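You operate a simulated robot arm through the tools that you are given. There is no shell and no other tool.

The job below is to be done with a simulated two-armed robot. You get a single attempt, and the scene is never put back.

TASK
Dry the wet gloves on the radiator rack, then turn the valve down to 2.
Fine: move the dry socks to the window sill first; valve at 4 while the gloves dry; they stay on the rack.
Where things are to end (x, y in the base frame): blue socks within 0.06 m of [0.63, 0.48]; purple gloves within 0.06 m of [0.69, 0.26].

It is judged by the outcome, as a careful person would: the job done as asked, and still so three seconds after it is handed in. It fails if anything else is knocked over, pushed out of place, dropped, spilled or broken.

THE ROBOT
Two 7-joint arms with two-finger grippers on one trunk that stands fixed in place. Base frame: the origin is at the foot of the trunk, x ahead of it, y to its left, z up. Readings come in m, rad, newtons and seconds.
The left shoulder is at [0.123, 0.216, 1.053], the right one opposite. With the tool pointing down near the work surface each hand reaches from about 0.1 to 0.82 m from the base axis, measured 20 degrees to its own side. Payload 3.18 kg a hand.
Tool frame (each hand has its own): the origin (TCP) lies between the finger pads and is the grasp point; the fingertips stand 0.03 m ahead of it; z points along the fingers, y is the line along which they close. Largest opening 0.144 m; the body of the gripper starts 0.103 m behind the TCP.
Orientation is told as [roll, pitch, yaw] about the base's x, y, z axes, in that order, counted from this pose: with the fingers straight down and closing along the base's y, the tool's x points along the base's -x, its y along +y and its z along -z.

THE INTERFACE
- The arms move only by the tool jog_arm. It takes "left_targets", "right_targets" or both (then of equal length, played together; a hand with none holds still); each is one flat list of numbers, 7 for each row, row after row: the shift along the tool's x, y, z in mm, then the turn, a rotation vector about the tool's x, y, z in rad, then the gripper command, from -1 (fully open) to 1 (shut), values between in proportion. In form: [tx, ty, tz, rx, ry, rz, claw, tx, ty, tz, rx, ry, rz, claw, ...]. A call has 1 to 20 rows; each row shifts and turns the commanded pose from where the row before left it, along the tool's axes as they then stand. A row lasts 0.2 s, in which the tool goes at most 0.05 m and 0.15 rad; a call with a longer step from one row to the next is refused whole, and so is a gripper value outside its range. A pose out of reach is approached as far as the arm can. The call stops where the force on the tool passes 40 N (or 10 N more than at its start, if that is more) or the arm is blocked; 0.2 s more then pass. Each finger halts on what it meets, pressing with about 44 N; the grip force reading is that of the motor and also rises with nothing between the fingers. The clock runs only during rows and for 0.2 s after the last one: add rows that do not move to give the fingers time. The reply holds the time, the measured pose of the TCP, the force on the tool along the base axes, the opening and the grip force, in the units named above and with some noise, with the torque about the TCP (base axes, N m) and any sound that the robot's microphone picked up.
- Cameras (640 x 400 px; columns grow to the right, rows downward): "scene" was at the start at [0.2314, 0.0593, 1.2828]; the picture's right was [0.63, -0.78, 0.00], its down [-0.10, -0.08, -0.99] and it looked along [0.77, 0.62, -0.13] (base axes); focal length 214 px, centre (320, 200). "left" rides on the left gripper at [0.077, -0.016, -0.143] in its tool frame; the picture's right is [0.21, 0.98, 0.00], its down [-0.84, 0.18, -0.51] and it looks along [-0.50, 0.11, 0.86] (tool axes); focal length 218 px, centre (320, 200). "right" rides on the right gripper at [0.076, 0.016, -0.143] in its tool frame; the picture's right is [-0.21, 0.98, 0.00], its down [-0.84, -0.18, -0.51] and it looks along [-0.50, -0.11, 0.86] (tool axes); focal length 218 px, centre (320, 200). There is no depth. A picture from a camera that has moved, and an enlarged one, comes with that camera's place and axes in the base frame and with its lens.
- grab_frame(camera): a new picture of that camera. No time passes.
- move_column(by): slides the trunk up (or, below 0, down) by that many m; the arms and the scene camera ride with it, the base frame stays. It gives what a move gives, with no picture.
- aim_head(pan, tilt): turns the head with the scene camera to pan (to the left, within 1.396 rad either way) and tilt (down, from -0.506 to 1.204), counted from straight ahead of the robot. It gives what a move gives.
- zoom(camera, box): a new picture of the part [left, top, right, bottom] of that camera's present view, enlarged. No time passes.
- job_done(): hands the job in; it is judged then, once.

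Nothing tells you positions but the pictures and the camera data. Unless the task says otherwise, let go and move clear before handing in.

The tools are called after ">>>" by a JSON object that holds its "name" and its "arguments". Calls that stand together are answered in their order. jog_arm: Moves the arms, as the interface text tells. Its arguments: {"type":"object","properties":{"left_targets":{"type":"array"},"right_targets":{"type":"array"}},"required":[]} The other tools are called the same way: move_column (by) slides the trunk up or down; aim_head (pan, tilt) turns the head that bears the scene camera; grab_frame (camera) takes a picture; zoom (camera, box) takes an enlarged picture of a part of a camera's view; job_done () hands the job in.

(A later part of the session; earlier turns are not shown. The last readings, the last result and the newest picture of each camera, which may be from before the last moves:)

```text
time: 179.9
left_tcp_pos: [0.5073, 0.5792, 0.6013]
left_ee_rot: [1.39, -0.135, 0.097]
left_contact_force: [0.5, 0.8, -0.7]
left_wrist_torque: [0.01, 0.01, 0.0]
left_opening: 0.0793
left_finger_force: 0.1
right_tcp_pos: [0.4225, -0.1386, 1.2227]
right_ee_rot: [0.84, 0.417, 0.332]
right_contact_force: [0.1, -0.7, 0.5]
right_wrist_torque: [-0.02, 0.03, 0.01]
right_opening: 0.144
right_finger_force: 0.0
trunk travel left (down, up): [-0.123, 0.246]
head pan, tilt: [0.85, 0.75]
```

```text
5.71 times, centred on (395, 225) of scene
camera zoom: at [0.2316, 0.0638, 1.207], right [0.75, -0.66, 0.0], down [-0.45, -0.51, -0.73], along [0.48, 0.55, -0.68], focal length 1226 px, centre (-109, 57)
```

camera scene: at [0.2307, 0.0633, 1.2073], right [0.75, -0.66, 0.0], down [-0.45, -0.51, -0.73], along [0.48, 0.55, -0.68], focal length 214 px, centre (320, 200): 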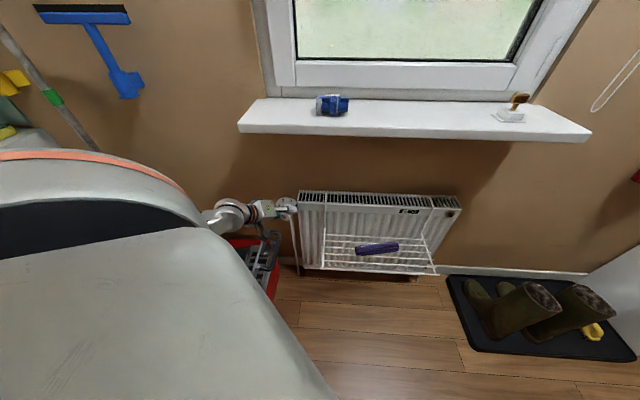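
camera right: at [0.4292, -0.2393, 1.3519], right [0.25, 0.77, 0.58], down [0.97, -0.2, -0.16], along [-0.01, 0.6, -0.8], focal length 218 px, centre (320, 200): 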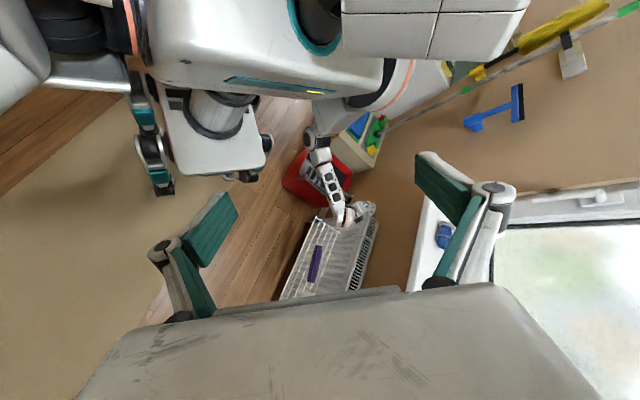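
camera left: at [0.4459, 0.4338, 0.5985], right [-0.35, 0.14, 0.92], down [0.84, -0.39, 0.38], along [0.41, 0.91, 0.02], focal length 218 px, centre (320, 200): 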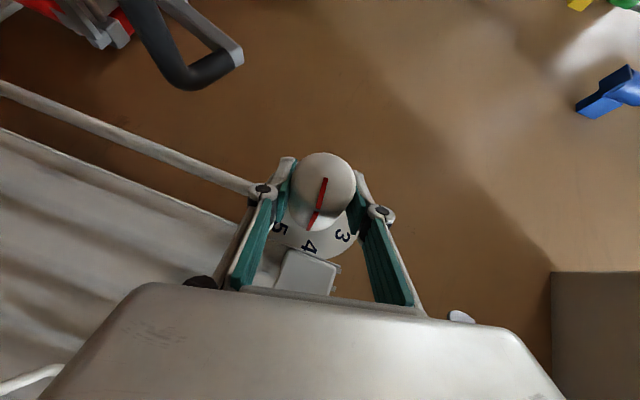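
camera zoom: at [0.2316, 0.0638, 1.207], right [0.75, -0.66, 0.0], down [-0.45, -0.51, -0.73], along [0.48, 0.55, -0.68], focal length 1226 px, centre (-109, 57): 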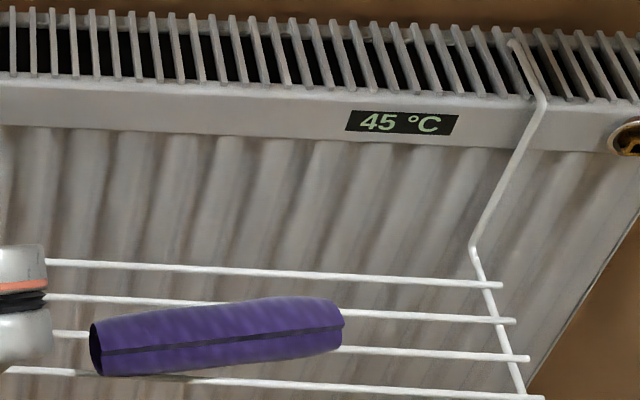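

The display has levelled at 45 °C. I'll take a close-up of the gloves now and compare again after another wait.

>>> {"name": "zoom", "arguments": {"camera": "scene", "box": [352, 238, 402, 260]}}

>>> {"name": "jog_arm", "arguments": {"left_targets": [0, 0, 0, 0, 0, 0, -0.1, 0, 0, 0, 0, 0, 0, -0.1, 0, 0, 0, 0, 0, 0, -0.1, 0, 0, 0, 0, 0, 0, -0.1, 0, 0, 0, 0, 0, 0, -0.1, 0, 0, 0, 0, 0, 0, -0.1, 0, 0, 0, 0, 0, 0, -0.1, 0, 0, 0, 0, 0, 0, -0.1, 0, 0, 0, 0, 0, 0, -0.1, 0, 0, 0, 0, 0, 0, -0.1, 0, 0, 0, 0, 0, 0, -0.1, 0, 0, 0, 0, 0, 0, -0.1, 0, 0, 0, 0, 0, 0, -0.1, 0, 0, 0, 0, 0, 0, -0.1, 0, 0, 0, 0, 0, 0, -0.1, 0, 0, 0, 0, 0, 0, -0.1, 0, 0, 0, 0, 0, 0, -0.1, 0, 0, 0, 0, 0, 0, -0.1, 0, 0, 0, 0, 0, 0, -0.1, 0, 0, 0, 0, 0, 0, -0.1]}}

>>> {"name": "jog_arm", "arguments": {"left_targets": [0, 0, 0, 0, 0, 0, -0.1, 0, 0, 0, 0, 0, 0, -0.1, 0, 0, 0, 0, 0, 0, -0.1, 0, 0, 0, 0, 0, 0, -0.1, 0, 0, 0, 0, 0, 0, -0.1, 0, 0, 0, 0, 0, 0, -0.1, 0, 0, 0, 0, 0, 0, -0.1, 0, 0, 0, 0, 0, 0, -0.1, 0, 0, 0, 0, 0, 0, -0.1, 0, 0, 0, 0, 0, 0, -0.1, 0, 0, 0, 0, 0, 0, -0.1, 0, 0, 0, 0, 0, 0, -0.1, 0, 0, 0, 0, 0, 0, -0.1, 0, 0, 0, 0, 0, 0, -0.1, 0, 0, 0, 0, 0, 0, -0.1, 0, 0, 0, 0, 0, 0, -0.1, 0, 0, 0, 0, 0, 0, -0.1, 0, 0, 0, 0, 0, 0, -0.1, 0, 0, 0, 0, 0, 0, -0.1, 0, 0, 0, 0, 0, 0, -0.1]}}

>>> {"name": "jog_arm", "arguments": {"left_targets": [0, 0, 0, 0, 0, 0, -0.1, 0, 0, 0, 0, 0, 0, -0.1, 0, 0, 0, 0, 0, 0, -0.1, 0, 0, 0, 0, 0, 0, -0.1, 0, 0, 0, 0, 0, 0, -0.1, 0, 0, 0, 0, 0, 0, -0.1, 0, 0, 0, 0, 0, 0, -0.1, 0, 0, 0, 0, 0, 0, -0.1, 0, 0, 0, 0, 0, 0, -0.1, 0, 0, 0, 0, 0, 0, -0.1, 0, 0, 0, 0, 0, 0, -0.1, 0, 0, 0, 0, 0, 0, -0.1, 0, 0, 0, 0, 0, 0, -0.1, 0, 0, 0, 0, 0, 0, -0.1, 0, 0, 0, 0, 0, 0, -0.1, 0, 0, 0, 0, 0, 0, -0.1, 0, 0, 0, 0, 0, 0, -0.1, 0, 0, 0, 0, 0, 0, -0.1, 0, 0, 0, 0, 0, 0, -0.1, 0, 0, 0, 0, 0, 0, -0.1]}}

>>> {"name": "jog_arm", "arguments": {"left_targets": [0, 0, 0, 0, 0, 0, -0.1, 0, 0, 0, 0, 0, 0, -0.1, 0, 0, 0, 0, 0, 0, -0.1, 0, 0, 0, 0, 0, 0, -0.1, 0, 0, 0, 0, 0, 0, -0.1, 0, 0, 0, 0, 0, 0, -0.1, 0, 0, 0, 0, 0, 0, -0.1, 0, 0, 0, 0, 0, 0, -0.1, 0, 0, 0, 0, 0, 0, -0.1, 0, 0, 0, 0, 0, 0, -0.1, 0, 0, 0, 0, 0, 0, -0.1, 0, 0, 0, 0, 0, 0, -0.1, 0, 0, 0, 0, 0, 0, -0.1, 0, 0, 0, 0, 0, 0, -0.1, 0, 0, 0, 0, 0, 0, -0.1, 0, 0, 0, 0, 0, 0, -0.1, 0, 0, 0, 0, 0, 0, -0.1, 0, 0, 0, 0, 0, 0, -0.1, 0, 0, 0, 0, 0, 0, -0.1, 0, 0, 0, 0, 0, 0, -0.1]}}

>>> {"name": "jog_arm", "arguments": {"left_targets": [0, 0, 0, 0, 0, 0, -0.1, 0, 0, 0, 0, 0, 0, -0.1, 0, 0, 0, 0, 0, 0, -0.1, 0, 0, 0, 0, 0, 0, -0.1, 0, 0, 0, 0, 0, 0, -0.1, 0, 0, 0, 0, 0, 0, -0.1, 0, 0, 0, 0, 0, 0, -0.1, 0, 0, 0, 0, 0, 0, -0.1, 0, 0, 0, 0, 0, 0, -0.1, 0, 0, 0, 0, 0, 0, -0.1, 0, 0, 0, 0, 0, 0, -0.1, 0, 0, 0, 0, 0, 0, -0.1, 0, 0, 0, 0, 0, 0, -0.1, 0, 0, 0, 0, 0, 0, -0.1, 0, 0, 0, 0, 0, 0, -0.1, 0, 0, 0, 0, 0, 0, -0.1, 0, 0, 0, 0, 0, 0, -0.1, 0, 0, 0, 0, 0, 0, -0.1, 0, 0, 0, 0, 0, 0, -0.1, 0, 0, 0, 0, 0, 0, -0.1]}}

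>>> {"name": "zoom", "arguments": {"camera": "scene", "box": [352, 238, 402, 260]}}

>>> {"name": "zoom", "arguments": {"camera": "scene", "box": [340, 190, 450, 260]}}

```text
12.80 times, centred on (377, 249) of scene
camera zoom: at [0.2316, 0.0638, 1.207], right [0.75, -0.66, 0.0], down [-0.45, -0.51, -0.73], along [0.48, 0.55, -0.68], focal length 2745 px, centre (-410, -427)
```

zoom: 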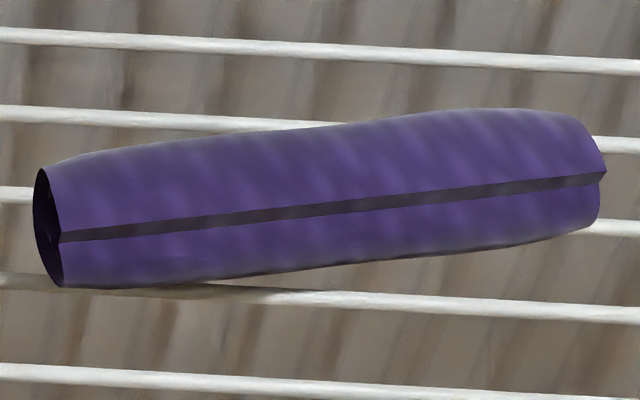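

```text
time: 184.1
left_tcp_pos: [0.5078, 0.5791, 0.6018]
left_ee_rot: [1.39, -0.134, 0.096]
left_contact_force: [-0.3, 0.0, -0.3]
left_wrist_torque: [0.0, 0.01, -0.02]
left_opening: 0.0789
left_finger_force: 0.1
right_tcp_pos: [0.4224, -0.1396, 1.2228]
right_ee_rot: [0.843, 0.418, 0.331]
right_contact_force: [-0.4, -1.0, 0.1]
right_wrist_torque: [-0.01, -0.03, -0.01]
right_opening: 0.1439
right_finger_force: 0.1
trunk travel left (down, up): [-0.123, 0.246]
head pan, tilt: [0.85, 0.75]
```

```text
time: 188.3
left_tcp_pos: [0.5081, 0.5798, 0.6016]
left_ee_rot: [1.389, -0.134, 0.095]
left_contact_force: [1.1, 0.4, -0.3]
left_wrist_torque: [-0.01, 0.0, 0.02]
left_opening: 0.0792
left_finger_force: 0.0
right_tcp_pos: [0.4235, -0.1395, 1.2229]
right_ee_rot: [0.841, 0.418, 0.329]
right_contact_force: [0.1, 0.1, 0.0]
right_wrist_torque: [0.0, 0.0, 0.02]
right_opening: 0.144
right_finger_force: 0.0
trunk travel left (down, up): [-0.123, 0.246]
head pan, tilt: [0.85, 0.75]
```

```text
time: 192.5
left_tcp_pos: [0.5077, 0.5797, 0.6019]
left_ee_rot: [1.388, -0.133, 0.096]
left_contact_force: [-0.6, -0.1, -0.5]
left_wrist_torque: [0.0, 0.01, 0.01]
left_opening: 0.079
left_finger_force: 0.0
right_tcp_pos: [0.4237, -0.1394, 1.2222]
right_ee_rot: [0.842, 0.418, 0.33]
right_contact_force: [-0.4, 0.8, 0.0]
right_wrist_torque: [0.02, 0.02, 0.0]
right_opening: 0.144
right_finger_force: 0.0
trunk travel left (down, up): [-0.123, 0.246]
head pan, tilt: [0.85, 0.75]
```

```text
time: 196.7
left_tcp_pos: [0.5076, 0.5807, 0.6021]
left_ee_rot: [1.39, -0.136, 0.095]
left_contact_force: [-0.3, -0.3, 0.5]
left_wrist_torque: [-0.02, -0.01, 0.02]
left_opening: 0.0792
left_finger_force: 0.0
right_tcp_pos: [0.4235, -0.1399, 1.2218]
right_ee_rot: [0.839, 0.417, 0.329]
right_contact_force: [0.2, -0.4, 0.6]
right_wrist_torque: [-0.03, 0.02, 0.02]
right_opening: 0.1439
right_finger_force: 0.0
trunk travel left (down, up): [-0.123, 0.246]
head pan, tilt: [0.85, 0.75]
```

```text
time: 200.9
left_tcp_pos: [0.5078, 0.5798, 0.6017]
left_ee_rot: [1.391, -0.135, 0.096]
left_contact_force: [-1.0, -0.4, -0.4]
left_wrist_torque: [-0.03, -0.02, 0.0]
left_opening: 0.0794
left_finger_force: 0.0
right_tcp_pos: [0.4233, -0.1397, 1.2227]
right_ee_rot: [0.841, 0.416, 0.33]
right_contact_force: [0.2, -0.3, 0.3]
right_wrist_torque: [0.01, -0.03, 0.02]
right_opening: 0.1442
right_finger_force: 0.0
trunk travel left (down, up): [-0.123, 0.246]
head pan, tilt: [0.85, 0.75]
```

```text
12.80 times, centred on (377, 249) of scene
camera zoom: at [0.2316, 0.0638, 1.207], right [0.75, -0.66, 0.0], down [-0.45, -0.51, -0.73], along [0.48, 0.55, -0.68], focal length 2745 px, centre (-410, -427)
```

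zoom: 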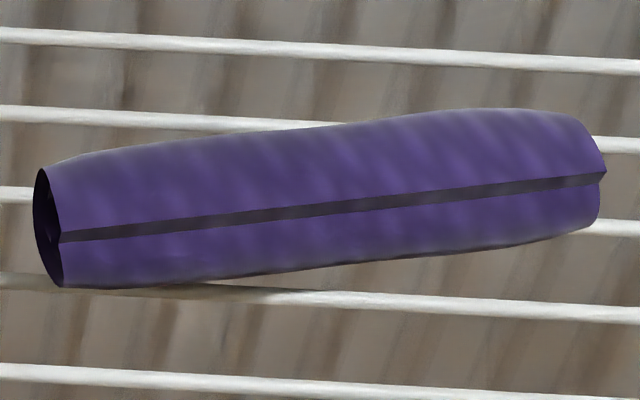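

```text
5.71 times, centred on (395, 225) of scene
camera zoom: at [0.2316, 0.0638, 1.207], right [0.75, -0.66, 0.0], down [-0.45, -0.51, -0.73], along [0.48, 0.55, -0.68], focal length 1226 px, centre (-109, 57)
```

zoom: 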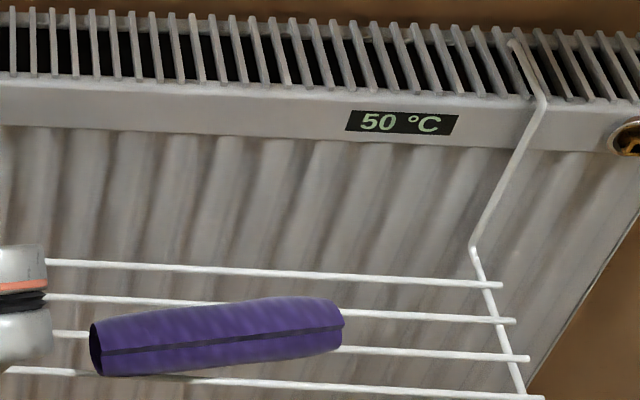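

50 °C now, and the gloves are still a touch lighter than before. I'll keep drying.

>>> {"name": "jog_arm", "arguments": {"left_targets": [0, 0, 0, 0, 0, 0, -0.1, 0, 0, 0, 0, 0, 0, -0.1, 0, 0, 0, 0, 0, 0, -0.1, 0, 0, 0, 0, 0, 0, -0.1, 0, 0, 0, 0, 0, 0, -0.1, 0, 0, 0, 0, 0, 0, -0.1, 0, 0, 0, 0, 0, 0, -0.1, 0, 0, 0, 0, 0, 0, -0.1, 0, 0, 0, 0, 0, 0, -0.1, 0, 0, 0, 0, 0, 0, -0.1, 0, 0, 0, 0, 0, 0, -0.1, 0, 0, 0, 0, 0, 0, -0.1, 0, 0, 0, 0, 0, 0, -0.1, 0, 0, 0, 0, 0, 0, -0.1, 0, 0, 0, 0, 0, 0, -0.1, 0, 0, 0, 0, 0, 0, -0.1, 0, 0, 0, 0, 0, 0, -0.1, 0, 0, 0, 0, 0, 0, -0.1, 0, 0, 0, 0, 0, 0, -0.1, 0, 0, 0, 0, 0, 0, -0.1]}}

>>> {"name": "jog_arm", "arguments": {"left_targets": [0, 0, 0, 0, 0, 0, -0.1, 0, 0, 0, 0, 0, 0, -0.1, 0, 0, 0, 0, 0, 0, -0.1, 0, 0, 0, 0, 0, 0, -0.1, 0, 0, 0, 0, 0, 0, -0.1, 0, 0, 0, 0, 0, 0, -0.1, 0, 0, 0, 0, 0, 0, -0.1, 0, 0, 0, 0, 0, 0, -0.1, 0, 0, 0, 0, 0, 0, -0.1, 0, 0, 0, 0, 0, 0, -0.1, 0, 0, 0, 0, 0, 0, -0.1, 0, 0, 0, 0, 0, 0, -0.1, 0, 0, 0, 0, 0, 0, -0.1, 0, 0, 0, 0, 0, 0, -0.1, 0, 0, 0, 0, 0, 0, -0.1, 0, 0, 0, 0, 0, 0, -0.1, 0, 0, 0, 0, 0, 0, -0.1, 0, 0, 0, 0, 0, 0, -0.1, 0, 0, 0, 0, 0, 0, -0.1, 0, 0, 0, 0, 0, 0, -0.1]}}

>>> {"name": "jog_arm", "arguments": {"left_targets": [0, 0, 0, 0, 0, 0, -0.1, 0, 0, 0, 0, 0, 0, -0.1, 0, 0, 0, 0, 0, 0, -0.1, 0, 0, 0, 0, 0, 0, -0.1, 0, 0, 0, 0, 0, 0, -0.1, 0, 0, 0, 0, 0, 0, -0.1, 0, 0, 0, 0, 0, 0, -0.1, 0, 0, 0, 0, 0, 0, -0.1, 0, 0, 0, 0, 0, 0, -0.1, 0, 0, 0, 0, 0, 0, -0.1, 0, 0, 0, 0, 0, 0, -0.1, 0, 0, 0, 0, 0, 0, -0.1, 0, 0, 0, 0, 0, 0, -0.1, 0, 0, 0, 0, 0, 0, -0.1, 0, 0, 0, 0, 0, 0, -0.1, 0, 0, 0, 0, 0, 0, -0.1, 0, 0, 0, 0, 0, 0, -0.1, 0, 0, 0, 0, 0, 0, -0.1, 0, 0, 0, 0, 0, 0, -0.1, 0, 0, 0, 0, 0, 0, -0.1]}}

>>> {"name": "jog_arm", "arguments": {"left_targets": [0, 0, 0, 0, 0, 0, -0.1, 0, 0, 0, 0, 0, 0, -0.1, 0, 0, 0, 0, 0, 0, -0.1, 0, 0, 0, 0, 0, 0, -0.1, 0, 0, 0, 0, 0, 0, -0.1, 0, 0, 0, 0, 0, 0, -0.1, 0, 0, 0, 0, 0, 0, -0.1, 0, 0, 0, 0, 0, 0, -0.1, 0, 0, 0, 0, 0, 0, -0.1, 0, 0, 0, 0, 0, 0, -0.1, 0, 0, 0, 0, 0, 0, -0.1, 0, 0, 0, 0, 0, 0, -0.1, 0, 0, 0, 0, 0, 0, -0.1, 0, 0, 0, 0, 0, 0, -0.1, 0, 0, 0, 0, 0, 0, -0.1, 0, 0, 0, 0, 0, 0, -0.1, 0, 0, 0, 0, 0, 0, -0.1, 0, 0, 0, 0, 0, 0, -0.1, 0, 0, 0, 0, 0, 0, -0.1, 0, 0, 0, 0, 0, 0, -0.1]}}

>>> {"name": "jog_arm", "arguments": {"left_targets": [0, 0, 0, 0, 0, 0, -0.1, 0, 0, 0, 0, 0, 0, -0.1, 0, 0, 0, 0, 0, 0, -0.1, 0, 0, 0, 0, 0, 0, -0.1, 0, 0, 0, 0, 0, 0, -0.1, 0, 0, 0, 0, 0, 0, -0.1, 0, 0, 0, 0, 0, 0, -0.1, 0, 0, 0, 0, 0, 0, -0.1, 0, 0, 0, 0, 0, 0, -0.1, 0, 0, 0, 0, 0, 0, -0.1, 0, 0, 0, 0, 0, 0, -0.1, 0, 0, 0, 0, 0, 0, -0.1, 0, 0, 0, 0, 0, 0, -0.1, 0, 0, 0, 0, 0, 0, -0.1, 0, 0, 0, 0, 0, 0, -0.1, 0, 0, 0, 0, 0, 0, -0.1, 0, 0, 0, 0, 0, 0, -0.1, 0, 0, 0, 0, 0, 0, -0.1, 0, 0, 0, 0, 0, 0, -0.1, 0, 0, 0, 0, 0, 0, -0.1]}}

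>>> {"name": "jog_arm", "arguments": {"left_targets": [0, 0, 0, 0, 0, 0, -0.1, 0, 0, 0, 0, 0, 0, -0.1, 0, 0, 0, 0, 0, 0, -0.1, 0, 0, 0, 0, 0, 0, -0.1, 0, 0, 0, 0, 0, 0, -0.1, 0, 0, 0, 0, 0, 0, -0.1, 0, 0, 0, 0, 0, 0, -0.1, 0, 0, 0, 0, 0, 0, -0.1, 0, 0, 0, 0, 0, 0, -0.1, 0, 0, 0, 0, 0, 0, -0.1, 0, 0, 0, 0, 0, 0, -0.1, 0, 0, 0, 0, 0, 0, -0.1, 0, 0, 0, 0, 0, 0, -0.1, 0, 0, 0, 0, 0, 0, -0.1, 0, 0, 0, 0, 0, 0, -0.1, 0, 0, 0, 0, 0, 0, -0.1, 0, 0, 0, 0, 0, 0, -0.1, 0, 0, 0, 0, 0, 0, -0.1, 0, 0, 0, 0, 0, 0, -0.1, 0, 0, 0, 0, 0, 0, -0.1]}}

>>> {"name": "zoom", "arguments": {"camera": "scene", "box": [352, 238, 402, 260]}}

>>> {"name": "zoom", "arguments": {"camera": "scene", "box": [340, 190, 450, 260]}}

```text
time: 205.1
left_tcp_pos: [0.5086, 0.5795, 0.6009]
left_ee_rot: [1.389, -0.134, 0.096]
left_contact_force: [0.2, 0.1, 0.2]
left_wrist_torque: [-0.01, -0.02, 0.0]
left_opening: 0.0791
left_finger_force: 0.1
right_tcp_pos: [0.4237, -0.1395, 1.222]
right_ee_rot: [0.842, 0.417, 0.329]
right_contact_force: [-0.1, 0.1, 0.0]
right_wrist_torque: [-0.02, 0.01, -0.01]
right_opening: 0.1438
right_finger_force: 0.1
trunk travel left (down, up): [-0.123, 0.246]
head pan, tilt: [0.85, 0.75]
```

```text
time: 209.3
left_tcp_pos: [0.5091, 0.579, 0.6019]
left_ee_rot: [1.39, -0.136, 0.096]
left_contact_force: [0.2, -0.2, 0.9]
left_wrist_torque: [0.04, 0.0, 0.01]
left_opening: 0.0792
left_finger_force: 0.1
right_tcp_pos: [0.4245, -0.1393, 1.2218]
right_ee_rot: [0.84, 0.417, 0.329]
right_contact_force: [0.0, -0.3, 0.2]
right_wrist_torque: [-0.02, 0.0, 0.02]
right_opening: 0.1439
right_finger_force: 0.0
trunk travel left (down, up): [-0.123, 0.246]
head pan, tilt: [0.85, 0.75]
```

```text
time: 213.5
left_tcp_pos: [0.5076, 0.5804, 0.6017]
left_ee_rot: [1.388, -0.135, 0.095]
left_contact_force: [-0.3, -0.2, 0.3]
left_wrist_torque: [-0.01, 0.01, 0.0]
left_opening: 0.0791
left_finger_force: 0.1
right_tcp_pos: [0.4243, -0.1399, 1.2222]
right_ee_rot: [0.84, 0.417, 0.331]
right_contact_force: [0.2, -0.4, 0.3]
right_wrist_torque: [-0.01, -0.01, 0.03]
right_opening: 0.1439
right_finger_force: 0.0
trunk travel left (down, up): [-0.123, 0.246]
head pan, tilt: [0.85, 0.75]
```

```text
time: 217.7
left_tcp_pos: [0.5072, 0.5785, 0.6022]
left_ee_rot: [1.388, -0.133, 0.096]
left_contact_force: [-0.6, -0.8, -0.4]
left_wrist_torque: [0.01, 0.01, 0.0]
left_opening: 0.0791
left_finger_force: 0.2
right_tcp_pos: [0.4227, -0.1385, 1.2224]
right_ee_rot: [0.841, 0.418, 0.33]
right_contact_force: [1.2, 0.4, -0.1]
right_wrist_torque: [-0.01, 0.01, 0.01]
right_opening: 0.1438
right_finger_force: 0.0
trunk travel left (down, up): [-0.123, 0.246]
head pan, tilt: [0.85, 0.75]
```

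```text
time: 221.9
left_tcp_pos: [0.5085, 0.5798, 0.6023]
left_ee_rot: [1.39, -0.134, 0.095]
left_contact_force: [-0.6, 0.8, 0.5]
left_wrist_torque: [-0.03, -0.03, 0.01]
left_opening: 0.0793
left_finger_force: 0.0
right_tcp_pos: [0.4237, -0.1387, 1.2224]
right_ee_rot: [0.84, 0.416, 0.33]
right_contact_force: [0.3, 0.6, 0.1]
right_wrist_torque: [0.0, 0.02, -0.01]
right_opening: 0.1439
right_finger_force: 0.1
trunk travel left (down, up): [-0.123, 0.246]
head pan, tilt: [0.85, 0.75]
```

```text
time: 226.1
left_tcp_pos: [0.5084, 0.58, 0.6011]
left_ee_rot: [1.39, -0.136, 0.096]
left_contact_force: [0.3, 0.6, 0.2]
left_wrist_torque: [0.0, 0.01, -0.01]
left_opening: 0.0791
left_finger_force: 0.0
right_tcp_pos: [0.4236, -0.1393, 1.2215]
right_ee_rot: [0.84, 0.417, 0.331]
right_contact_force: [0.5, -0.1, -0.3]
right_wrist_torque: [0.03, -0.01, -0.02]
right_opening: 0.1441
right_finger_force: 0.1
trunk travel left (down, up): [-0.123, 0.246]
head pan, tilt: [0.85, 0.75]
```

```text
12.80 times, centred on (377, 249) of scene
camera zoom: at [0.2316, 0.0638, 1.207], right [0.75, -0.66, 0.0], down [-0.45, -0.51, -0.73], along [0.48, 0.55, -0.68], focal length 2745 px, centre (-410, -427)
```

zoom: 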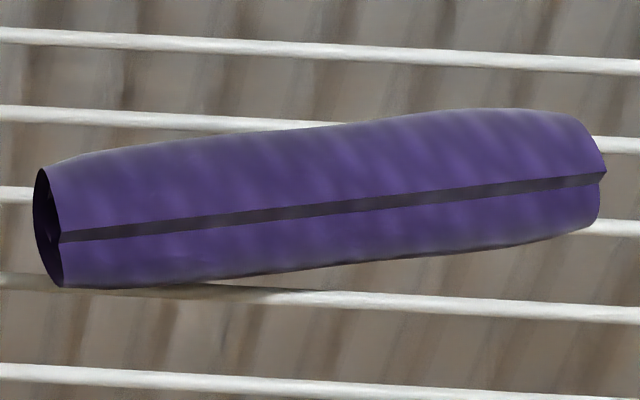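

```text
5.71 times, centred on (395, 225) of scene
camera zoom: at [0.2316, 0.0638, 1.207], right [0.75, -0.66, 0.0], down [-0.45, -0.51, -0.73], along [0.48, 0.55, -0.68], focal length 1226 px, centre (-109, 57)
```

zoom: 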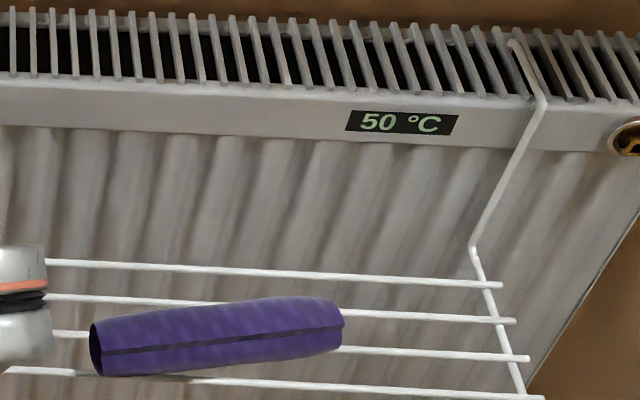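

No visible change in the gloves from 201 s to 226 s, with the radiator at 50 °C. I'll give it one more short wait as a margin and compare once more.

>>> {"name": "jog_arm", "arguments": {"left_targets": [0, 0, 0, 0, 0, 0, -0.1, 0, 0, 0, 0, 0, 0, -0.1, 0, 0, 0, 0, 0, 0, -0.1, 0, 0, 0, 0, 0, 0, -0.1, 0, 0, 0, 0, 0, 0, -0.1, 0, 0, 0, 0, 0, 0, -0.1, 0, 0, 0, 0, 0, 0, -0.1, 0, 0, 0, 0, 0, 0, -0.1, 0, 0, 0, 0, 0, 0, -0.1, 0, 0, 0, 0, 0, 0, -0.1, 0, 0, 0, 0, 0, 0, -0.1, 0, 0, 0, 0, 0, 0, -0.1, 0, 0, 0, 0, 0, 0, -0.1, 0, 0, 0, 0, 0, 0, -0.1, 0, 0, 0, 0, 0, 0, -0.1, 0, 0, 0, 0, 0, 0, -0.1, 0, 0, 0, 0, 0, 0, -0.1, 0, 0, 0, 0, 0, 0, -0.1, 0, 0, 0, 0, 0, 0, -0.1, 0, 0, 0, 0, 0, 0, -0.1]}}

>>> {"name": "jog_arm", "arguments": {"left_targets": [0, 0, 0, 0, 0, 0, -0.1, 0, 0, 0, 0, 0, 0, -0.1, 0, 0, 0, 0, 0, 0, -0.1, 0, 0, 0, 0, 0, 0, -0.1, 0, 0, 0, 0, 0, 0, -0.1, 0, 0, 0, 0, 0, 0, -0.1, 0, 0, 0, 0, 0, 0, -0.1, 0, 0, 0, 0, 0, 0, -0.1, 0, 0, 0, 0, 0, 0, -0.1, 0, 0, 0, 0, 0, 0, -0.1, 0, 0, 0, 0, 0, 0, -0.1, 0, 0, 0, 0, 0, 0, -0.1, 0, 0, 0, 0, 0, 0, -0.1, 0, 0, 0, 0, 0, 0, -0.1, 0, 0, 0, 0, 0, 0, -0.1, 0, 0, 0, 0, 0, 0, -0.1, 0, 0, 0, 0, 0, 0, -0.1, 0, 0, 0, 0, 0, 0, -0.1, 0, 0, 0, 0, 0, 0, -0.1, 0, 0, 0, 0, 0, 0, -0.1]}}

>>> {"name": "jog_arm", "arguments": {"left_targets": [0, 0, 0, 0, 0, 0, -0.1, 0, 0, 0, 0, 0, 0, -0.1, 0, 0, 0, 0, 0, 0, -0.1, 0, 0, 0, 0, 0, 0, -0.1, 0, 0, 0, 0, 0, 0, -0.1, 0, 0, 0, 0, 0, 0, -0.1, 0, 0, 0, 0, 0, 0, -0.1, 0, 0, 0, 0, 0, 0, -0.1, 0, 0, 0, 0, 0, 0, -0.1, 0, 0, 0, 0, 0, 0, -0.1, 0, 0, 0, 0, 0, 0, -0.1, 0, 0, 0, 0, 0, 0, -0.1, 0, 0, 0, 0, 0, 0, -0.1, 0, 0, 0, 0, 0, 0, -0.1, 0, 0, 0, 0, 0, 0, -0.1, 0, 0, 0, 0, 0, 0, -0.1, 0, 0, 0, 0, 0, 0, -0.1, 0, 0, 0, 0, 0, 0, -0.1, 0, 0, 0, 0, 0, 0, -0.1, 0, 0, 0, 0, 0, 0, -0.1]}}

>>> {"name": "jog_arm", "arguments": {"left_targets": [0, 0, 0, 0, 0, 0, -0.1, 0, 0, 0, 0, 0, 0, -0.1, 0, 0, 0, 0, 0, 0, -0.1, 0, 0, 0, 0, 0, 0, -0.1, 0, 0, 0, 0, 0, 0, -0.1, 0, 0, 0, 0, 0, 0, -0.1, 0, 0, 0, 0, 0, 0, -0.1, 0, 0, 0, 0, 0, 0, -0.1, 0, 0, 0, 0, 0, 0, -0.1, 0, 0, 0, 0, 0, 0, -0.1, 0, 0, 0, 0, 0, 0, -0.1, 0, 0, 0, 0, 0, 0, -0.1, 0, 0, 0, 0, 0, 0, -0.1, 0, 0, 0, 0, 0, 0, -0.1, 0, 0, 0, 0, 0, 0, -0.1, 0, 0, 0, 0, 0, 0, -0.1, 0, 0, 0, 0, 0, 0, -0.1, 0, 0, 0, 0, 0, 0, -0.1, 0, 0, 0, 0, 0, 0, -0.1, 0, 0, 0, 0, 0, 0, -0.1]}}

>>> {"name": "jog_arm", "arguments": {"left_targets": [0, 0, 0, 0, 0, 0, -0.1, 0, 0, 0, 0, 0, 0, -0.1, 0, 0, 0, 0, 0, 0, -0.1, 0, 0, 0, 0, 0, 0, -0.1, 0, 0, 0, 0, 0, 0, -0.1, 0, 0, 0, 0, 0, 0, -0.1, 0, 0, 0, 0, 0, 0, -0.1, 0, 0, 0, 0, 0, 0, -0.1, 0, 0, 0, 0, 0, 0, -0.1, 0, 0, 0, 0, 0, 0, -0.1, 0, 0, 0, 0, 0, 0, -0.1, 0, 0, 0, 0, 0, 0, -0.1, 0, 0, 0, 0, 0, 0, -0.1, 0, 0, 0, 0, 0, 0, -0.1, 0, 0, 0, 0, 0, 0, -0.1, 0, 0, 0, 0, 0, 0, -0.1, 0, 0, 0, 0, 0, 0, -0.1, 0, 0, 0, 0, 0, 0, -0.1, 0, 0, 0, 0, 0, 0, -0.1, 0, 0, 0, 0, 0, 0, -0.1]}}

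>>> {"name": "zoom", "arguments": {"camera": "scene", "box": [352, 238, 402, 260]}}

>>> {"name": "zoom", "arguments": {"camera": "left", "box": [250, 140, 390, 280]}}

```text
time: 230.3
left_tcp_pos: [0.5075, 0.5795, 0.6018]
left_ee_rot: [1.39, -0.134, 0.096]
left_contact_force: [0.5, -0.8, -0.1]
left_wrist_torque: [0.0, 0.01, 0.02]
left_opening: 0.0793
left_finger_force: 0.1
right_tcp_pos: [0.4225, -0.1385, 1.2218]
right_ee_rot: [0.842, 0.417, 0.328]
right_contact_force: [-0.6, 0.2, -0.2]
right_wrist_torque: [0.01, -0.05, -0.04]
right_opening: 0.144
right_finger_force: 0.1
trunk travel left (down, up): [-0.123, 0.246]
head pan, tilt: [0.85, 0.75]
```

```text
time: 234.5
left_tcp_pos: [0.5077, 0.5797, 0.6017]
left_ee_rot: [1.39, -0.133, 0.096]
left_contact_force: [0.7, 0.7, 0.1]
left_wrist_torque: [-0.04, 0.0, 0.03]
left_opening: 0.079
left_finger_force: 0.0
right_tcp_pos: [0.4238, -0.1388, 1.2223]
right_ee_rot: [0.841, 0.417, 0.33]
right_contact_force: [0.6, 0.5, -0.1]
right_wrist_torque: [-0.02, 0.03, 0.0]
right_opening: 0.1438
right_finger_force: 0.0
trunk travel left (down, up): [-0.123, 0.246]
head pan, tilt: [0.85, 0.75]
```

```text
time: 238.7
left_tcp_pos: [0.5079, 0.5796, 0.6008]
left_ee_rot: [1.388, -0.136, 0.098]
left_contact_force: [0.1, -0.1, 0.5]
left_wrist_torque: [0.03, 0.0, 0.01]
left_opening: 0.0794
left_finger_force: 0.0
right_tcp_pos: [0.4229, -0.1394, 1.2231]
right_ee_rot: [0.84, 0.419, 0.33]
right_contact_force: [-0.2, -0.2, -0.1]
right_wrist_torque: [-0.01, 0.05, 0.03]
right_opening: 0.1439
right_finger_force: 0.2
trunk travel left (down, up): [-0.123, 0.246]
head pan, tilt: [0.85, 0.75]
```

```text
time: 242.9
left_tcp_pos: [0.5084, 0.5794, 0.6017]
left_ee_rot: [1.388, -0.134, 0.097]
left_contact_force: [-0.3, 0.3, 1.2]
left_wrist_torque: [0.04, 0.01, 0.0]
left_opening: 0.0791
left_finger_force: 0.1
right_tcp_pos: [0.423, -0.1388, 1.2224]
right_ee_rot: [0.84, 0.415, 0.329]
right_contact_force: [-0.2, -0.5, -0.1]
right_wrist_torque: [-0.02, 0.01, -0.03]
right_opening: 0.1436
right_finger_force: 0.2
trunk travel left (down, up): [-0.123, 0.246]
head pan, tilt: [0.85, 0.75]
```

```text
time: 247.1
left_tcp_pos: [0.5091, 0.5793, 0.6008]
left_ee_rot: [1.391, -0.135, 0.096]
left_contact_force: [0.2, -0.4, -0.5]
left_wrist_torque: [0.0, -0.01, -0.03]
left_opening: 0.0793
left_finger_force: 0.1
right_tcp_pos: [0.4227, -0.1392, 1.2218]
right_ee_rot: [0.841, 0.417, 0.329]
right_contact_force: [0.2, 0.5, 0.2]
right_wrist_torque: [-0.02, 0.03, -0.01]
right_opening: 0.144
right_finger_force: 0.0
trunk travel left (down, up): [-0.123, 0.246]
head pan, tilt: [0.85, 0.75]
```

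```text
12.80 times, centred on (377, 249) of scene
camera zoom: at [0.2316, 0.0638, 1.207], right [0.75, -0.66, 0.0], down [-0.45, -0.51, -0.73], along [0.48, 0.55, -0.68], focal length 2745 px, centre (-410, -427)
```

zoom: 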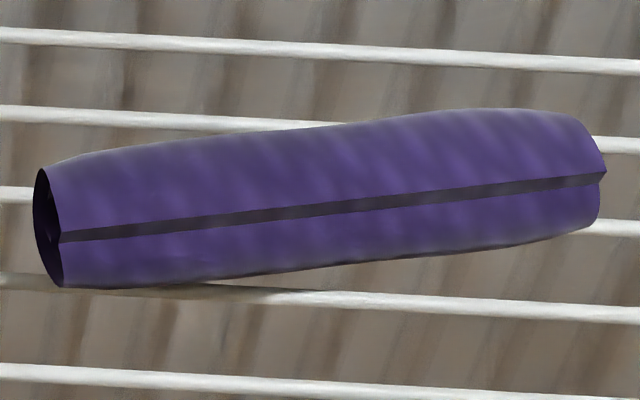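

```text
2.86 times, centred on (320, 210) of left
camera zoom: at [0.4448, 0.4308, 0.5999], right [-0.35, 0.14, 0.93], down [0.84, -0.39, 0.38], along [0.41, 0.91, 0.02], focal length 624 px, centre (320, 171)
```

zoom: 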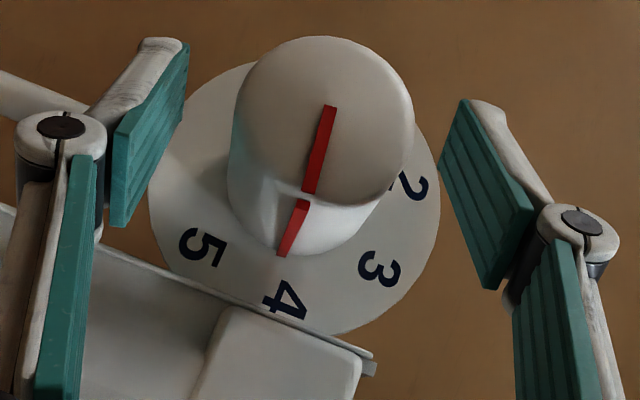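

The gloves look very slightly lighter still, so to be safe I'll let them dry longer before turning the valve down; nothing is lost by waiting.

>>> {"name": "jog_arm", "arguments": {"left_targets": [0, 0, 0, 0, 0, 0, -0.1, 0, 0, 0, 0, 0, 0, -0.1, 0, 0, 0, 0, 0, 0, -0.1, 0, 0, 0, 0, 0, 0, -0.1, 0, 0, 0, 0, 0, 0, -0.1, 0, 0, 0, 0, 0, 0, -0.1, 0, 0, 0, 0, 0, 0, -0.1, 0, 0, 0, 0, 0, 0, -0.1, 0, 0, 0, 0, 0, 0, -0.1, 0, 0, 0, 0, 0, 0, -0.1, 0, 0, 0, 0, 0, 0, -0.1, 0, 0, 0, 0, 0, 0, -0.1, 0, 0, 0, 0, 0, 0, -0.1, 0, 0, 0, 0, 0, 0, -0.1, 0, 0, 0, 0, 0, 0, -0.1, 0, 0, 0, 0, 0, 0, -0.1, 0, 0, 0, 0, 0, 0, -0.1, 0, 0, 0, 0, 0, 0, -0.1, 0, 0, 0, 0, 0, 0, -0.1, 0, 0, 0, 0, 0, 0, -0.1]}}

>>> {"name": "jog_arm", "arguments": {"left_targets": [0, 0, 0, 0, 0, 0, -0.1, 0, 0, 0, 0, 0, 0, -0.1, 0, 0, 0, 0, 0, 0, -0.1, 0, 0, 0, 0, 0, 0, -0.1, 0, 0, 0, 0, 0, 0, -0.1, 0, 0, 0, 0, 0, 0, -0.1, 0, 0, 0, 0, 0, 0, -0.1, 0, 0, 0, 0, 0, 0, -0.1, 0, 0, 0, 0, 0, 0, -0.1, 0, 0, 0, 0, 0, 0, -0.1, 0, 0, 0, 0, 0, 0, -0.1, 0, 0, 0, 0, 0, 0, -0.1, 0, 0, 0, 0, 0, 0, -0.1, 0, 0, 0, 0, 0, 0, -0.1, 0, 0, 0, 0, 0, 0, -0.1, 0, 0, 0, 0, 0, 0, -0.1, 0, 0, 0, 0, 0, 0, -0.1, 0, 0, 0, 0, 0, 0, -0.1, 0, 0, 0, 0, 0, 0, -0.1, 0, 0, 0, 0, 0, 0, -0.1]}}

>>> {"name": "jog_arm", "arguments": {"left_targets": [0, 0, 0, 0, 0, 0, -0.1, 0, 0, 0, 0, 0, 0, -0.1, 0, 0, 0, 0, 0, 0, -0.1, 0, 0, 0, 0, 0, 0, -0.1, 0, 0, 0, 0, 0, 0, -0.1, 0, 0, 0, 0, 0, 0, -0.1, 0, 0, 0, 0, 0, 0, -0.1, 0, 0, 0, 0, 0, 0, -0.1, 0, 0, 0, 0, 0, 0, -0.1, 0, 0, 0, 0, 0, 0, -0.1, 0, 0, 0, 0, 0, 0, -0.1, 0, 0, 0, 0, 0, 0, -0.1, 0, 0, 0, 0, 0, 0, -0.1, 0, 0, 0, 0, 0, 0, -0.1, 0, 0, 0, 0, 0, 0, -0.1, 0, 0, 0, 0, 0, 0, -0.1, 0, 0, 0, 0, 0, 0, -0.1, 0, 0, 0, 0, 0, 0, -0.1, 0, 0, 0, 0, 0, 0, -0.1, 0, 0, 0, 0, 0, 0, -0.1]}}

>>> {"name": "jog_arm", "arguments": {"left_targets": [0, 0, 0, 0, 0, 0, -0.1, 0, 0, 0, 0, 0, 0, -0.1, 0, 0, 0, 0, 0, 0, -0.1, 0, 0, 0, 0, 0, 0, -0.1, 0, 0, 0, 0, 0, 0, -0.1, 0, 0, 0, 0, 0, 0, -0.1, 0, 0, 0, 0, 0, 0, -0.1, 0, 0, 0, 0, 0, 0, -0.1, 0, 0, 0, 0, 0, 0, -0.1, 0, 0, 0, 0, 0, 0, -0.1, 0, 0, 0, 0, 0, 0, -0.1, 0, 0, 0, 0, 0, 0, -0.1, 0, 0, 0, 0, 0, 0, -0.1, 0, 0, 0, 0, 0, 0, -0.1, 0, 0, 0, 0, 0, 0, -0.1, 0, 0, 0, 0, 0, 0, -0.1, 0, 0, 0, 0, 0, 0, -0.1, 0, 0, 0, 0, 0, 0, -0.1, 0, 0, 0, 0, 0, 0, -0.1, 0, 0, 0, 0, 0, 0, -0.1]}}

>>> {"name": "jog_arm", "arguments": {"left_targets": [0, 0, 0, 0, 0, 0, -0.1, 0, 0, 0, 0, 0, 0, -0.1, 0, 0, 0, 0, 0, 0, -0.1, 0, 0, 0, 0, 0, 0, -0.1, 0, 0, 0, 0, 0, 0, -0.1, 0, 0, 0, 0, 0, 0, -0.1, 0, 0, 0, 0, 0, 0, -0.1, 0, 0, 0, 0, 0, 0, -0.1, 0, 0, 0, 0, 0, 0, -0.1, 0, 0, 0, 0, 0, 0, -0.1, 0, 0, 0, 0, 0, 0, -0.1, 0, 0, 0, 0, 0, 0, -0.1, 0, 0, 0, 0, 0, 0, -0.1, 0, 0, 0, 0, 0, 0, -0.1, 0, 0, 0, 0, 0, 0, -0.1, 0, 0, 0, 0, 0, 0, -0.1, 0, 0, 0, 0, 0, 0, -0.1, 0, 0, 0, 0, 0, 0, -0.1, 0, 0, 0, 0, 0, 0, -0.1, 0, 0, 0, 0, 0, 0, -0.1]}}

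>>> {"name": "jog_arm", "arguments": {"left_targets": [0, 0, 0, 0, 0, 0, -0.1, 0, 0, 0, 0, 0, 0, -0.1, 0, 0, 0, 0, 0, 0, -0.1, 0, 0, 0, 0, 0, 0, -0.1, 0, 0, 0, 0, 0, 0, -0.1, 0, 0, 0, 0, 0, 0, -0.1, 0, 0, 0, 0, 0, 0, -0.1, 0, 0, 0, 0, 0, 0, -0.1, 0, 0, 0, 0, 0, 0, -0.1, 0, 0, 0, 0, 0, 0, -0.1, 0, 0, 0, 0, 0, 0, -0.1, 0, 0, 0, 0, 0, 0, -0.1, 0, 0, 0, 0, 0, 0, -0.1, 0, 0, 0, 0, 0, 0, -0.1, 0, 0, 0, 0, 0, 0, -0.1, 0, 0, 0, 0, 0, 0, -0.1, 0, 0, 0, 0, 0, 0, -0.1, 0, 0, 0, 0, 0, 0, -0.1, 0, 0, 0, 0, 0, 0, -0.1, 0, 0, 0, 0, 0, 0, -0.1]}}

>>> {"name": "zoom", "arguments": {"camera": "scene", "box": [352, 238, 402, 260]}}

>>> {"name": "zoom", "arguments": {"camera": "scene", "box": [340, 190, 450, 260]}}

```text
time: 251.3
left_tcp_pos: [0.5086, 0.5795, 0.601]
left_ee_rot: [1.391, -0.135, 0.096]
left_contact_force: [0.8, -0.7, 0.3]
left_wrist_torque: [-0.01, -0.01, -0.01]
left_opening: 0.0791
left_finger_force: 0.0
right_tcp_pos: [0.4234, -0.1391, 1.2226]
right_ee_rot: [0.842, 0.419, 0.329]
right_contact_force: [1.2, -0.3, 0.0]
right_wrist_torque: [0.0, 0.04, -0.04]
right_opening: 0.1443
right_finger_force: 0.1
trunk travel left (down, up): [-0.123, 0.246]
head pan, tilt: [0.85, 0.75]
```

```text
time: 255.5
left_tcp_pos: [0.5078, 0.5798, 0.6013]
left_ee_rot: [1.39, -0.135, 0.096]
left_contact_force: [-0.2, 0.4, -0.2]
left_wrist_torque: [0.01, 0.02, -0.01]
left_opening: 0.0791
left_finger_force: 0.0
right_tcp_pos: [0.4237, -0.1401, 1.2231]
right_ee_rot: [0.841, 0.416, 0.331]
right_contact_force: [-0.1, -0.4, 0.0]
right_wrist_torque: [-0.03, 0.0, 0.01]
right_opening: 0.144
right_finger_force: 0.1
trunk travel left (down, up): [-0.123, 0.246]
head pan, tilt: [0.85, 0.75]
```

```text
time: 259.7
left_tcp_pos: [0.5072, 0.5793, 0.6015]
left_ee_rot: [1.39, -0.133, 0.095]
left_contact_force: [0.2, -0.6, 0.0]
left_wrist_torque: [-0.01, -0.02, 0.02]
left_opening: 0.0792
left_finger_force: 0.0
right_tcp_pos: [0.4228, -0.1396, 1.2227]
right_ee_rot: [0.842, 0.415, 0.33]
right_contact_force: [0.3, 0.8, 0.6]
right_wrist_torque: [-0.01, 0.01, 0.0]
right_opening: 0.1439
right_finger_force: 0.0
trunk travel left (down, up): [-0.123, 0.246]
head pan, tilt: [0.85, 0.75]
```

```text
time: 263.9
left_tcp_pos: [0.508, 0.5797, 0.6016]
left_ee_rot: [1.388, -0.136, 0.096]
left_contact_force: [0.5, 0.5, 0.1]
left_wrist_torque: [-0.01, 0.0, 0.01]
left_opening: 0.0792
left_finger_force: 0.2
right_tcp_pos: [0.4232, -0.1396, 1.2235]
right_ee_rot: [0.84, 0.416, 0.33]
right_contact_force: [0.0, -0.5, -0.4]
right_wrist_torque: [0.0, 0.04, 0.01]
right_opening: 0.1442
right_finger_force: 0.1
trunk travel left (down, up): [-0.123, 0.246]
head pan, tilt: [0.85, 0.75]
```

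```text
time: 268.1
left_tcp_pos: [0.5088, 0.579, 0.6014]
left_ee_rot: [1.389, -0.135, 0.096]
left_contact_force: [0.3, 0.7, 0.2]
left_wrist_torque: [0.02, 0.0, -0.02]
left_opening: 0.0794
left_finger_force: 0.1
right_tcp_pos: [0.4231, -0.1391, 1.222]
right_ee_rot: [0.842, 0.417, 0.33]
right_contact_force: [-0.3, 0.6, 0.1]
right_wrist_torque: [0.02, -0.02, -0.01]
right_opening: 0.1443
right_finger_force: 0.0
trunk travel left (down, up): [-0.123, 0.246]
head pan, tilt: [0.85, 0.75]
```

```text
time: 272.3
left_tcp_pos: [0.5081, 0.5782, 0.6021]
left_ee_rot: [1.39, -0.133, 0.096]
left_contact_force: [0.0, 0.6, 0.0]
left_wrist_torque: [0.0, 0.02, 0.0]
left_opening: 0.0791
left_finger_force: 0.0
right_tcp_pos: [0.4228, -0.1382, 1.2228]
right_ee_rot: [0.841, 0.417, 0.331]
right_contact_force: [0.2, -0.1, 0.1]
right_wrist_torque: [0.02, 0.0, -0.02]
right_opening: 0.1441
right_finger_force: 0.0
trunk travel left (down, up): [-0.123, 0.246]
head pan, tilt: [0.85, 0.75]
```

```text
12.80 times, centred on (377, 249) of scene
camera zoom: at [0.2316, 0.0638, 1.207], right [0.75, -0.66, 0.0], down [-0.45, -0.51, -0.73], along [0.48, 0.55, -0.68], focal length 2745 px, centre (-410, -427)
```

zoom: 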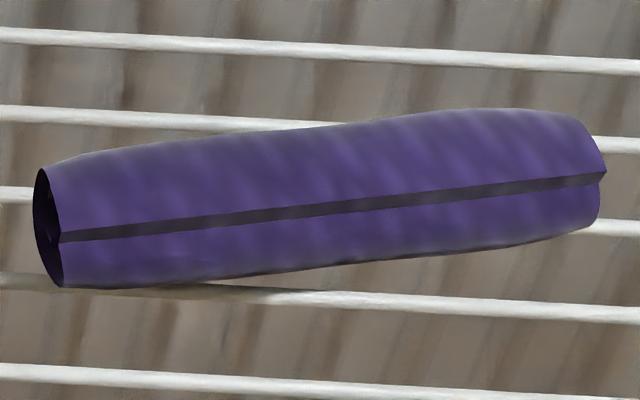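

```text
5.71 times, centred on (395, 225) of scene
camera zoom: at [0.2316, 0.0638, 1.207], right [0.75, -0.66, 0.0], down [-0.45, -0.51, -0.73], along [0.48, 0.55, -0.68], focal length 1226 px, centre (-109, 57)
```

zoom: 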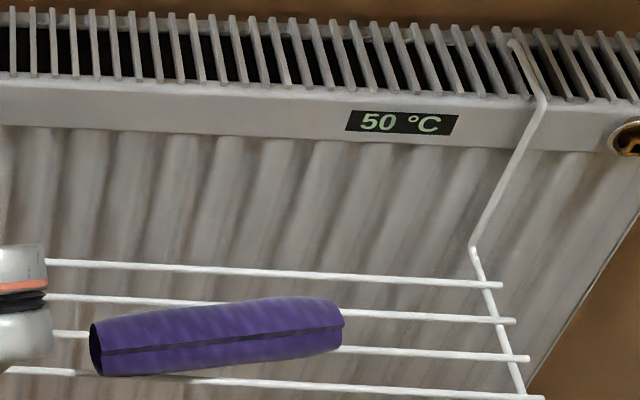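

The gloves' colour and the 50 °C reading are steady now, so I consider them dry. I'll regrip the knob and turn it back (counter-clockwise) toward 2.

>>> {"name": "jog_arm", "arguments": {"left_targets": [0, 0, 0, 0, 0, 0, 0.3, 0, 0, 0, 0, 0, 0, 0.7, 0, 0, 0, 0, 0, 0, 1, 0, 0, 0, 0, 0, 0, 1, 0, 0, 0, 0, 0, 0, 1, 0, 0, 0, 0.1029, -0.0019, -0.0867, 1, 0, 0, 0, 0.1029, -0.0019, -0.0867, 1, 0, 0, 0, 0.1029, -0.0019, -0.0867, 1]}}

>>> {"name": "zoom", "arguments": {"camera": "left", "box": [250, 140, 390, 280]}}

```text
time: 274.1
left_tcp_pos: [0.508, 0.5794, 0.6004]
left_ee_rot: [1.053, -0.38, 0.183]
left_contact_force: [4.2, -1.6, -2.4]
left_wrist_torque: [-0.64, 0.63, 0.76]
left_opening: 0.0432
left_finger_force: 45.0
right_tcp_pos: [0.4226, -0.1389, 1.2235]
right_ee_rot: [0.84, 0.417, 0.331]
right_contact_force: [-0.1, 0.6, -0.6]
right_wrist_torque: [-0.03, 0.0, 0.02]
right_opening: 0.1439
right_finger_force: 0.1
trunk travel left (down, up): [-0.123, 0.246]
head pan, tilt: [0.85, 0.75]
```

```text
2.86 times, centred on (320, 210) of left
camera zoom: at [0.4413, 0.4341, 0.6237], right [-0.59, 0.38, 0.71], down [0.68, -0.23, 0.69], along [0.43, 0.89, -0.12], focal length 624 px, centre (320, 171)
```

zoom: 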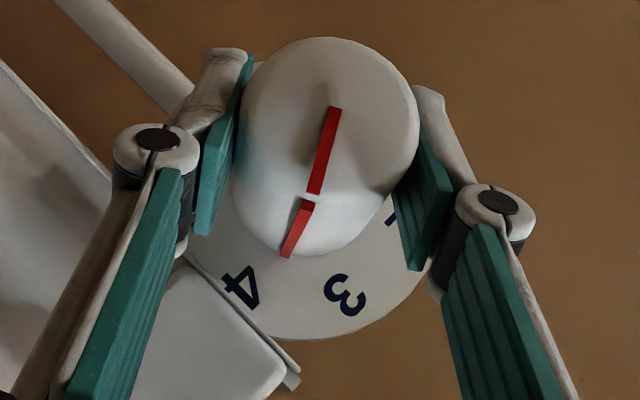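

It turns back smoothly with low force; pointer is between 4 and 3. Continuing.

>>> {"name": "jog_arm", "arguments": {"left_targets": [0, 0, 0, 0.1029, -0.0019, -0.0867, 1, 0, 0, 0, 0.1029, -0.0019, -0.0867, 1, 0, 0, 0, 0.1029, -0.0019, -0.0867, 1, 0, 0, 0, 0.1029, -0.0019, -0.0867, 1]}}

>>> {"name": "zoom", "arguments": {"camera": "left", "box": [250, 140, 390, 280]}}

```text
time: 274.5
left_tcp_pos: [0.51, 0.5804, 0.6012]
left_ee_rot: [0.975, -0.424, 0.193]
left_contact_force: [-14.7, -12.3, -8.3]
left_wrist_torque: [-0.07, -0.01, 0.3]
left_opening: 0.0432
left_finger_force: 45.2
right_tcp_pos: [0.4221, -0.1386, 1.2225]
right_ee_rot: [0.843, 0.417, 0.331]
right_contact_force: [-0.9, 0.0, 0.4]
right_wrist_torque: [0.02, 0.01, 0.0]
right_opening: 0.1439
right_finger_force: 0.0
trunk travel left (down, up): [-0.123, 0.246]
head pan, tilt: [0.85, 0.75]
stopped in row 2 (left hand): the force on the tool passed its limit at 41 N (the readings are from after the stop); the commanded pose is now the measured one
```

```text
2.86 times, centred on (320, 210) of left
camera zoom: at [0.4385, 0.4384, 0.6297], right [-0.62, 0.44, 0.65], down [0.64, -0.2, 0.74], along [0.45, 0.88, -0.16], focal length 624 px, centre (320, 171)
```

zoom: 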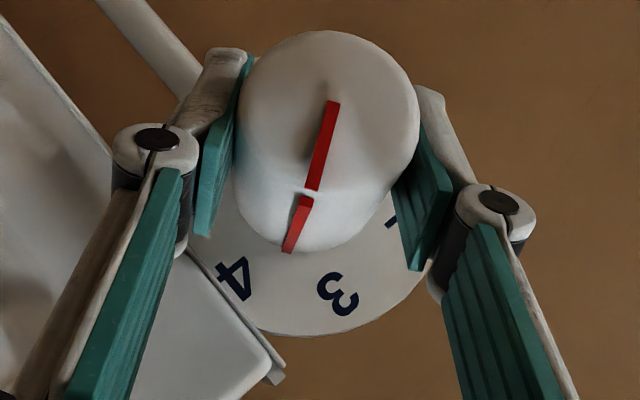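

The force limit tripped (41 N), probably from slight misalignment building up. I'll open the fingers to relax, re-centre on the knob axis, and regrip.

>>> {"name": "jog_arm", "arguments": {"left_targets": [0, 0, 0, 0, 0, 0, 0.3, 0, 0, 0, 0, 0, 0, 0.1, 0, 0, 0, 0, 0, 0, 0.1]}}

>>> {"name": "zoom", "arguments": {"camera": "left", "box": [250, 140, 390, 280]}}

>>> {"name": "grab_frame", "arguments": {"camera": "right"}}

```text
time: 275.3
left_tcp_pos: [0.5103, 0.5805, 0.6039]
left_ee_rot: [0.976, -0.43, 0.193]
left_contact_force: [-0.2, 0.4, 0.8]
left_wrist_torque: [-0.01, 0.02, 0.01]
left_opening: 0.065
left_finger_force: 0.0
right_tcp_pos: [0.4236, -0.1398, 1.2231]
right_ee_rot: [0.841, 0.415, 0.33]
right_contact_force: [0.9, 0.3, 0.1]
right_wrist_torque: [-0.02, -0.01, 0.03]
right_opening: 0.1441
right_finger_force: 0.2
trunk travel left (down, up): [-0.123, 0.246]
head pan, tilt: [0.85, 0.75]
```

```text
2.86 times, centred on (320, 210) of left
camera zoom: at [0.4398, 0.4385, 0.6309], right [-0.62, 0.44, 0.65], down [0.63, -0.2, 0.75], along [0.46, 0.88, -0.15], focal length 624 px, centre (320, 171)
```

zoom: 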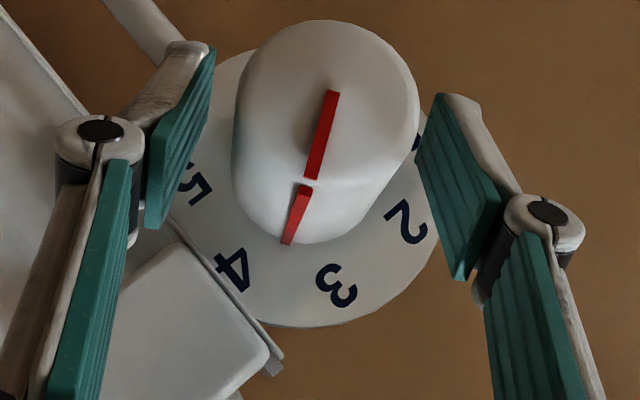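

```text
taken
camera right: at [0.4298, -0.2384, 1.3525], right [0.25, 0.77, 0.58], down [0.97, -0.2, -0.15], along [-0.01, 0.6, -0.8], focal length 218 px, centre (320, 200)
```

right: 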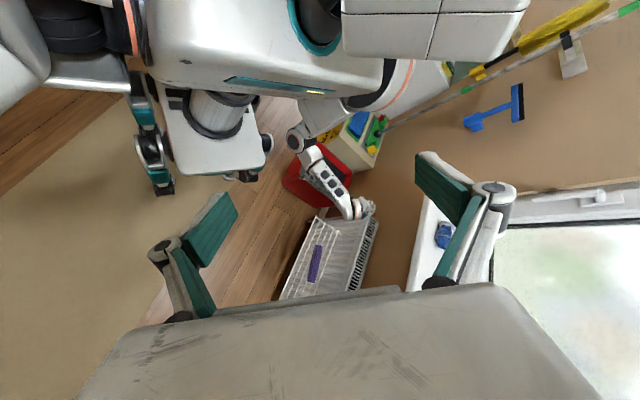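

Pointer is about 3.5. I'll re-centre the hand a few millimetres onto the knob axis, regrip, and continue in smaller portions.

>>> {"name": "jog_arm", "arguments": {"left_targets": [8, 0.2, 1.5, 0, 0, 0, 0.1, 0, 0, 0, 0, 0, 0, 0.5, 0, 0, 0, 0, 0, 0, 1, 0, 0, 0, 0, 0, 0, 1, 0, 0, 0, 0, 0, 0, 1]}}

>>> {"name": "jog_arm", "arguments": {"left_targets": [0, 0, 0, 0.098, -0.0034, -0.0853, 1, 0, 0, 0, 0.098, -0.0034, -0.0853, 1]}}

>>> {"name": "zoom", "arguments": {"camera": "left", "box": [250, 140, 390, 280]}}

```text
time: 276.6
left_tcp_pos: [0.5126, 0.5852, 0.6023]
left_ee_rot: [0.982, -0.44, 0.171]
left_contact_force: [2.4, 5.0, -20.3]
left_wrist_torque: [0.31, -0.45, -0.78]
left_opening: 0.0437
left_finger_force: 45.4
right_tcp_pos: [0.4239, -0.1367, 1.2228]
right_ee_rot: [0.84, 0.416, 0.328]
right_contact_force: [-1.0, 0.9, 0.7]
right_wrist_torque: [-0.03, -0.05, 0.02]
right_opening: 0.1441
right_finger_force: 0.0
trunk travel left (down, up): [-0.123, 0.246]
head pan, tilt: [0.85, 0.75]
stopped in row 5 (left hand): the force on the tool passed its limit at 41 N (the readings are from after the stop); the commanded pose is now the measured one
```

```text
time: 276.9
left_tcp_pos: [0.514, 0.584, 0.6011]
left_ee_rot: [0.961, -0.447, 0.164]
left_contact_force: [-13.4, -10.3, -20.6]
left_wrist_torque: [0.38, -0.34, 0.78]
left_opening: 0.0442
left_finger_force: 45.0
right_tcp_pos: [0.4234, -0.1381, 1.2223]
right_ee_rot: [0.843, 0.418, 0.328]
right_contact_force: [-0.6, -0.2, 0.0]
right_wrist_torque: [-0.01, -0.01, 0.02]
right_opening: 0.1441
right_finger_force: 0.1
trunk travel left (down, up): [-0.123, 0.246]
head pan, tilt: [0.85, 0.75]
stopped in row 1 (left hand): the force on the tool passed its limit at 60 N (the readings are from after the stop); the commanded pose is now the measured one
```

```text
2.86 times, centred on (320, 210) of left
camera zoom: at [0.4366, 0.4454, 0.6307], right [-0.62, 0.47, 0.63], down [0.61, -0.22, 0.76], along [0.49, 0.86, -0.15], focal length 624 px, centre (320, 171)
```

zoom: 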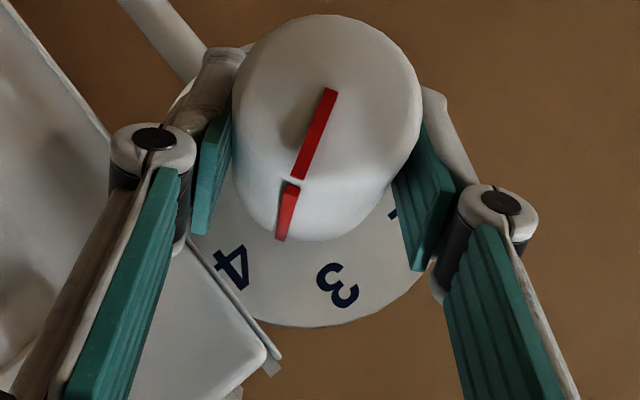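

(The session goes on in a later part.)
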